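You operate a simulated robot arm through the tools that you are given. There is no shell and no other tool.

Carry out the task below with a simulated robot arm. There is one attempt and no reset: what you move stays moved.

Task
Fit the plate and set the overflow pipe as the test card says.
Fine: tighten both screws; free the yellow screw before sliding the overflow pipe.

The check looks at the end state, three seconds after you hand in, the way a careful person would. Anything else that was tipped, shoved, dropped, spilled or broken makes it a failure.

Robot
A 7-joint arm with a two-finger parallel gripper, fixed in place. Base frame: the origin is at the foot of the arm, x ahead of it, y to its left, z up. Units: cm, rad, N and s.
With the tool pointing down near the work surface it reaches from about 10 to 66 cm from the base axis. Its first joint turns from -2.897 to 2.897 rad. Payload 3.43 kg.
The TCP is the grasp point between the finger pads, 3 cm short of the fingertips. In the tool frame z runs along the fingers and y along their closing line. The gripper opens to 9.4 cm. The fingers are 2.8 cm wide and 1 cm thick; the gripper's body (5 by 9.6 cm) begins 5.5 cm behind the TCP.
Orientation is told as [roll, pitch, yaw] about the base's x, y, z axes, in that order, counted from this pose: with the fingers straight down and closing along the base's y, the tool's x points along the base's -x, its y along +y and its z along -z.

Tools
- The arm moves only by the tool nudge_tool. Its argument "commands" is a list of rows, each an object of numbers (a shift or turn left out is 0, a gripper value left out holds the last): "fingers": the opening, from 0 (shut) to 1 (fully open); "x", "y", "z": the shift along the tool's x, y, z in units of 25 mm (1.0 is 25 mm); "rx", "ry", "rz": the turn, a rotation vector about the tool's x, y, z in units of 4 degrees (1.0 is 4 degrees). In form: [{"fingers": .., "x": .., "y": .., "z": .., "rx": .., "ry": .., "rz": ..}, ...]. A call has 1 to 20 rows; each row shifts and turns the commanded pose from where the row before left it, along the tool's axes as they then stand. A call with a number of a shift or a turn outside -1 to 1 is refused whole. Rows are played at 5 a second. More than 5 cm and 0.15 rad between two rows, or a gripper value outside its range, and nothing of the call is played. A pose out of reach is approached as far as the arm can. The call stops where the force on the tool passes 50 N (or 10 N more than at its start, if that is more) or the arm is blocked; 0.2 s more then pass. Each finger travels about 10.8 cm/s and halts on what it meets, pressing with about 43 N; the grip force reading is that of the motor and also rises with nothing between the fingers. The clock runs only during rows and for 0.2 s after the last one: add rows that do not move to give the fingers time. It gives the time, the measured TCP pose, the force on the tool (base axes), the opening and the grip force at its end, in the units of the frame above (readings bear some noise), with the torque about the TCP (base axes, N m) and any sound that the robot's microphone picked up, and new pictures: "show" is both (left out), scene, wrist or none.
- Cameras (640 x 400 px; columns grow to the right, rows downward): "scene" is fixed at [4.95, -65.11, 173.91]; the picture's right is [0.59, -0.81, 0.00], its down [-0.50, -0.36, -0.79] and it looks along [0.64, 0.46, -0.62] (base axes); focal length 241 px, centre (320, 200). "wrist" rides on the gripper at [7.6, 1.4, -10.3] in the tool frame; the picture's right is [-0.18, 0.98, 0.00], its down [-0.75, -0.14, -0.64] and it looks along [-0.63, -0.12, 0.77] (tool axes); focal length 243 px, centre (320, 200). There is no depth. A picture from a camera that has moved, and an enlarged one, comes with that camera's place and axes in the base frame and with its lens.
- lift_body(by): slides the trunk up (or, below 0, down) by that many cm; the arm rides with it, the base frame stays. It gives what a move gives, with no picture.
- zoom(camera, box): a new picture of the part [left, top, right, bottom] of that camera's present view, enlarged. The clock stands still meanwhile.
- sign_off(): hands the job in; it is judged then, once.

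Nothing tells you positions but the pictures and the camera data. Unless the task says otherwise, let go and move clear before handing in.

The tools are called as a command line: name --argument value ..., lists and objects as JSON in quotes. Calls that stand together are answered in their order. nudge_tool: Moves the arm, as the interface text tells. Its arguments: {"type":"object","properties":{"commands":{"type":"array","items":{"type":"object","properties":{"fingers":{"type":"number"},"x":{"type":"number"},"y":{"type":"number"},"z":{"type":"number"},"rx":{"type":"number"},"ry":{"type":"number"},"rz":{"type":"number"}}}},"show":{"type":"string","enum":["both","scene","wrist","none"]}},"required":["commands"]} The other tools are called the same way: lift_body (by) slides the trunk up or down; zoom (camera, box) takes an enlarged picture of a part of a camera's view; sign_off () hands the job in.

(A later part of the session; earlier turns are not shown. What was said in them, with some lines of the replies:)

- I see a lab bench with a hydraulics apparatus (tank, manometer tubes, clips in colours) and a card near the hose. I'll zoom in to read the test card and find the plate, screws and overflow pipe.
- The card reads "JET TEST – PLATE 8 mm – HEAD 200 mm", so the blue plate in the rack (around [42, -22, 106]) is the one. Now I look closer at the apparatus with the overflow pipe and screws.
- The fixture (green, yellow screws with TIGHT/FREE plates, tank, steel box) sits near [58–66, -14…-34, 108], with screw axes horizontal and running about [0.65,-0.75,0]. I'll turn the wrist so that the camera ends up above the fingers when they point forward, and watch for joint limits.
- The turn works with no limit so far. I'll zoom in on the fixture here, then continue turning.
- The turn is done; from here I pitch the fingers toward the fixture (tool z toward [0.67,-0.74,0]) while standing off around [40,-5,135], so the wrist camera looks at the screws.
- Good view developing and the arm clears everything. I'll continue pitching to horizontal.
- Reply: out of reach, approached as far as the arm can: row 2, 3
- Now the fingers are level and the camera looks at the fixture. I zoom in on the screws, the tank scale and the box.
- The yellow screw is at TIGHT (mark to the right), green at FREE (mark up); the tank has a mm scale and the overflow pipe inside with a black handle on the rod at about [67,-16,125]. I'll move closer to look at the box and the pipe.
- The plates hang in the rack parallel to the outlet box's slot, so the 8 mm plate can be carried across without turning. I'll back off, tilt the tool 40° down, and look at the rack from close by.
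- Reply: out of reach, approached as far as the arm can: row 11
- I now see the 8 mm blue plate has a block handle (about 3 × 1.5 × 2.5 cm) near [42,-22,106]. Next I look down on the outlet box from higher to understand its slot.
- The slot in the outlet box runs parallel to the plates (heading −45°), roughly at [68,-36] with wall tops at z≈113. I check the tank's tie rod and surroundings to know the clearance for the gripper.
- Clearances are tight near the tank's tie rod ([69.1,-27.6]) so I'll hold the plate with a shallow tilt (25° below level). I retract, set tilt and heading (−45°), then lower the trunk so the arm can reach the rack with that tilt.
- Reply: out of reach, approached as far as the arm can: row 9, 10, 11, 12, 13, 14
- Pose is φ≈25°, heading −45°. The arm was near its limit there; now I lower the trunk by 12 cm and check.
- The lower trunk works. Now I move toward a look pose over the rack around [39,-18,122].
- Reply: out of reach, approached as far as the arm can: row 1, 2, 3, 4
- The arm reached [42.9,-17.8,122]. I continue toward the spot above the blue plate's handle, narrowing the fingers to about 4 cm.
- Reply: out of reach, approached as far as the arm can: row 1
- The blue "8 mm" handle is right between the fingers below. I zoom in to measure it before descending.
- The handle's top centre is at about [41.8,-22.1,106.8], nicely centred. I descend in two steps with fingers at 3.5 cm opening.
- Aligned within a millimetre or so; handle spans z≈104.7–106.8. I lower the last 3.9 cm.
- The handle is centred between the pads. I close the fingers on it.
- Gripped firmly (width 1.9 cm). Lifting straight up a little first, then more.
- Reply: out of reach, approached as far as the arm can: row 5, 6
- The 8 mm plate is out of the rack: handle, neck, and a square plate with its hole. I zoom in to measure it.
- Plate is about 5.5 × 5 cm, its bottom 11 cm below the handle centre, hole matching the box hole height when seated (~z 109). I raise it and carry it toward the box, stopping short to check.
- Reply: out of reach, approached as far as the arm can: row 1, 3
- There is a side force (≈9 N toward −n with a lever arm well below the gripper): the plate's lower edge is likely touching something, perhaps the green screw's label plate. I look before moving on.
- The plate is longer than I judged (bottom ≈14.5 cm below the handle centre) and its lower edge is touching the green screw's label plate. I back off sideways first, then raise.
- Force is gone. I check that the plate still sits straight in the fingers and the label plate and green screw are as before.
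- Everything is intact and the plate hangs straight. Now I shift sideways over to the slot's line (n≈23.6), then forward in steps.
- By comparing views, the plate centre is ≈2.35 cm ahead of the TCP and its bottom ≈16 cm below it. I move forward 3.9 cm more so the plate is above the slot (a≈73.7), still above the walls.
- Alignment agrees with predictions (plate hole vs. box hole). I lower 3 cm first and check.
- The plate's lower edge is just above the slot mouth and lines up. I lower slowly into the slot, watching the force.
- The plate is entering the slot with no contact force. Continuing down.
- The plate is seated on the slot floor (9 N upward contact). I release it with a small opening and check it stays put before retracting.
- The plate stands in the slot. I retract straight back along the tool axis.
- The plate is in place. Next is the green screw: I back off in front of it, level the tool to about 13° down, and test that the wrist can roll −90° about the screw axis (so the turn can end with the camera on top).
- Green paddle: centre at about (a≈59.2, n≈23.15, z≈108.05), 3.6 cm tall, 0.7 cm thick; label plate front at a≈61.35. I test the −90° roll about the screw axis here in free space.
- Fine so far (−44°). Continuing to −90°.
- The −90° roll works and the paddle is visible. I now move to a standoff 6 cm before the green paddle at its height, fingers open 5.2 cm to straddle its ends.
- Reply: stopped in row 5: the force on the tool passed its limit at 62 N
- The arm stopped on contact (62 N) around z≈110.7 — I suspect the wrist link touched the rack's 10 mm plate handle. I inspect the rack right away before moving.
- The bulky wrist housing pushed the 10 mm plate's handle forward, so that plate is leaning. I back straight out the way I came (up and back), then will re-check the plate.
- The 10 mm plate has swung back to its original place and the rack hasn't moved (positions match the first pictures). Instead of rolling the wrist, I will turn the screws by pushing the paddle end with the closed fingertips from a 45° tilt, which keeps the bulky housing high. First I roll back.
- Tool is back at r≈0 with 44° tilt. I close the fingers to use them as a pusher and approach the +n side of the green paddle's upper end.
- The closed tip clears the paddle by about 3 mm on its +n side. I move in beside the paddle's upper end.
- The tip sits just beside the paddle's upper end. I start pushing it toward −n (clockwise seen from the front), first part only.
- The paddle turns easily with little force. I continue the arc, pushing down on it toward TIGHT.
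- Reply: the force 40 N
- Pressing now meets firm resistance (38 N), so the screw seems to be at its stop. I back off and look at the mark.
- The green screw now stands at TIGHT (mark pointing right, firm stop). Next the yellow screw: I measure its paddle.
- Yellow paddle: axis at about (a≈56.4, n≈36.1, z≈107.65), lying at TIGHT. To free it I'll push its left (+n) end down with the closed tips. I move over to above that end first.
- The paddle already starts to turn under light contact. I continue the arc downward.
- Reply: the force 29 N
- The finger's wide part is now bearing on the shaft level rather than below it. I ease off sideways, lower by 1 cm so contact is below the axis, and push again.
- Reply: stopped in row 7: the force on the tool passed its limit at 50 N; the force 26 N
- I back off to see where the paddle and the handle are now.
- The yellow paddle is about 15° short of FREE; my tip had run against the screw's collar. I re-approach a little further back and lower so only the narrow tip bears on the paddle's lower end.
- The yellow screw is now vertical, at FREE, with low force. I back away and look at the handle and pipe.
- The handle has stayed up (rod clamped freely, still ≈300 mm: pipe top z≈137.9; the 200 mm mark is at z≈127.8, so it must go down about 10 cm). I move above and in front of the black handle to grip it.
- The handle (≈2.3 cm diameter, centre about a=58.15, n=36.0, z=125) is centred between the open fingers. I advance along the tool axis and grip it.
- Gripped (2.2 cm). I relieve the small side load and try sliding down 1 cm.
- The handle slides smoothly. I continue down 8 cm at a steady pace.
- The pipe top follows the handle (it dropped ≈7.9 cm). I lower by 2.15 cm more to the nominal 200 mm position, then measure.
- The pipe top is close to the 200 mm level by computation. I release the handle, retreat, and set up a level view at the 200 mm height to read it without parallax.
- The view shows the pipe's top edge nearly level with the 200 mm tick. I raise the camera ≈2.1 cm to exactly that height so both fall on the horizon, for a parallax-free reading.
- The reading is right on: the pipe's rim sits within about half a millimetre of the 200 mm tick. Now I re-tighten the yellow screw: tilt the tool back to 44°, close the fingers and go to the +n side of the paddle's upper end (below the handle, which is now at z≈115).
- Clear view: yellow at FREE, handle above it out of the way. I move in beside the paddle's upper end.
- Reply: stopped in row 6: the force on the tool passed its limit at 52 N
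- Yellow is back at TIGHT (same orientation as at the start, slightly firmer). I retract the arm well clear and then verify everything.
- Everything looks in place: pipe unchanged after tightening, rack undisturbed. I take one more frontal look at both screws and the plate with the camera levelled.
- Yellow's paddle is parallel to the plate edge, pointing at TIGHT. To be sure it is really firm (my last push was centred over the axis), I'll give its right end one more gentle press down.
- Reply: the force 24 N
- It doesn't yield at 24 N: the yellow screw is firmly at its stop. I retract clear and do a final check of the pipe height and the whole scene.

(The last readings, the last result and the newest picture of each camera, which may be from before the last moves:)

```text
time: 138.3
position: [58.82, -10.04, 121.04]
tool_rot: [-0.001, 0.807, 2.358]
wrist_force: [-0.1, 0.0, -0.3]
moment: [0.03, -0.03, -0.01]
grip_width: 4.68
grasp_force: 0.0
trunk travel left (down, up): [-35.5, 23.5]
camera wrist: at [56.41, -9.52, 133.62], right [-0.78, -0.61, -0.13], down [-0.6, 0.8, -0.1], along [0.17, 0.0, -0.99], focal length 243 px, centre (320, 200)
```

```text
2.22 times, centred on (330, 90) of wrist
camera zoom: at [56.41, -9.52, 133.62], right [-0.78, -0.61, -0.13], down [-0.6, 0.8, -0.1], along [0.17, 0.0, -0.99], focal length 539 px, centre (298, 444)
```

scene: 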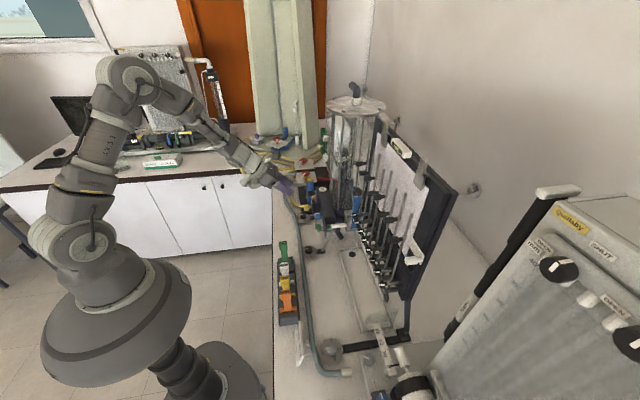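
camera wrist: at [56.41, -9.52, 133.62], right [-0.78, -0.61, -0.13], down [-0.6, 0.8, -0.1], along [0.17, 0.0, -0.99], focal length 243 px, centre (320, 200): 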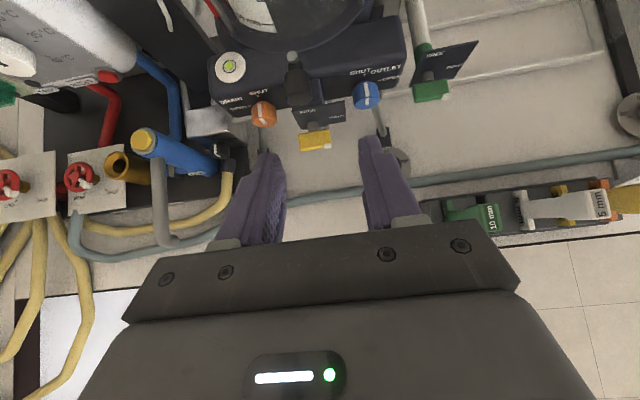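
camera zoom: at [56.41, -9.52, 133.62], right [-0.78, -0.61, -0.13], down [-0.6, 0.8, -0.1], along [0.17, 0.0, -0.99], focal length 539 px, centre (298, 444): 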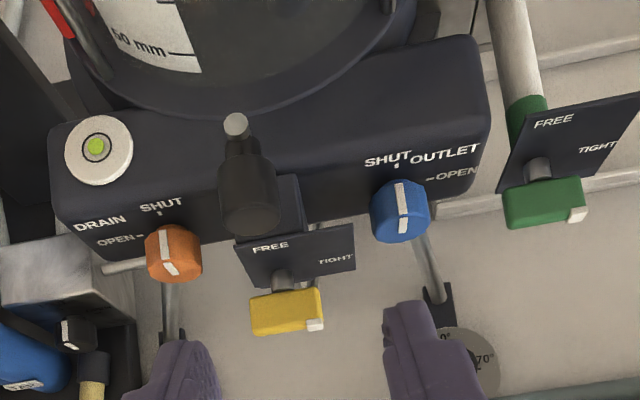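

zoom --camera "scene" --box '[270, 235, 310, 275]'

zoom --camera "scene" --box '[270, 280, 350, 390]'

```text
10.00 times, centred on (290, 255) of scene
camera zoom: at [4.95, -65.11, 173.91], right [0.59, -0.81, 0.0], down [-0.5, -0.36, -0.79], along [0.64, 0.46, -0.62], focal length 2410 px, centre (620, -350)
```

zoom: 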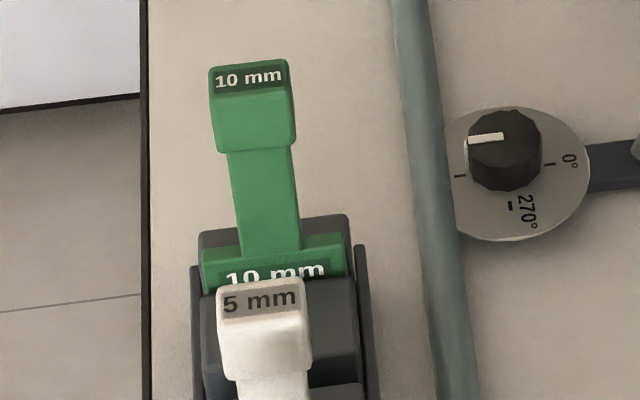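

```text
3.64 times, centred on (310, 335) of scene
camera zoom: at [4.95, -65.11, 173.91], right [0.59, -0.81, 0.0], down [-0.5, -0.36, -0.79], along [0.64, 0.46, -0.62], focal length 876 px, centre (356, -291)
```

zoom: 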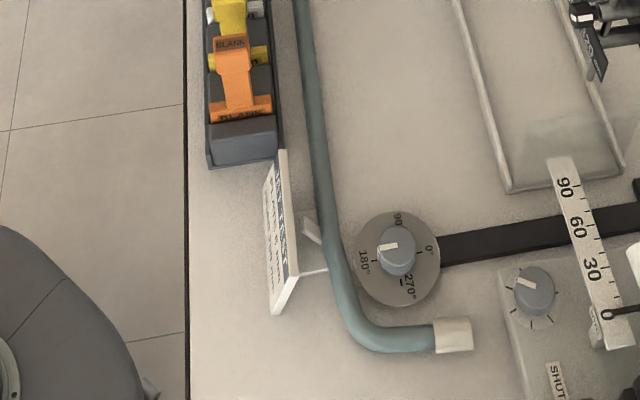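

The 10 mm plate and rack match the first pictures exactly, and the card is standing. The 8 mm plate is seated, the pipe rim is at 200 mm, both screws are tight, and the gripper is open and clear. I hand in.

sign_off

```text
The job is handed in.
```

I've handed in the job. The 8 mm plate is fitted, the overflow pipe is set to 200 mm as the test card says, and both screws are tight.

- **Plate:** the blue 8 mm plate stands upright on the floor of the outlet box slot. The green screw was turned to TIGHT and pressed until it stopped.
- **Overflow pipe:** I freed the yellow screw first, then slid the pipe down about 10 cm from roughly 300 mm. A level view put its rim within about half a millimetre of the 200 mm tick. I tightened the yellow screw again; it did not give when I pressed on it, and the pipe had not moved.

**Contacts on the way:**
- The plate brushed the green screw's label plate at about 9 N while I carried it over.
- The wrist housing then pushed the 10 mm plate in the rack until it leaned, at 62 N. It swung back once I withdrew, and its position and the rack's match the first pictures.

At hand-in the gripper was open and clear of everything. The rack and card looked undisturbed in the final pictures.
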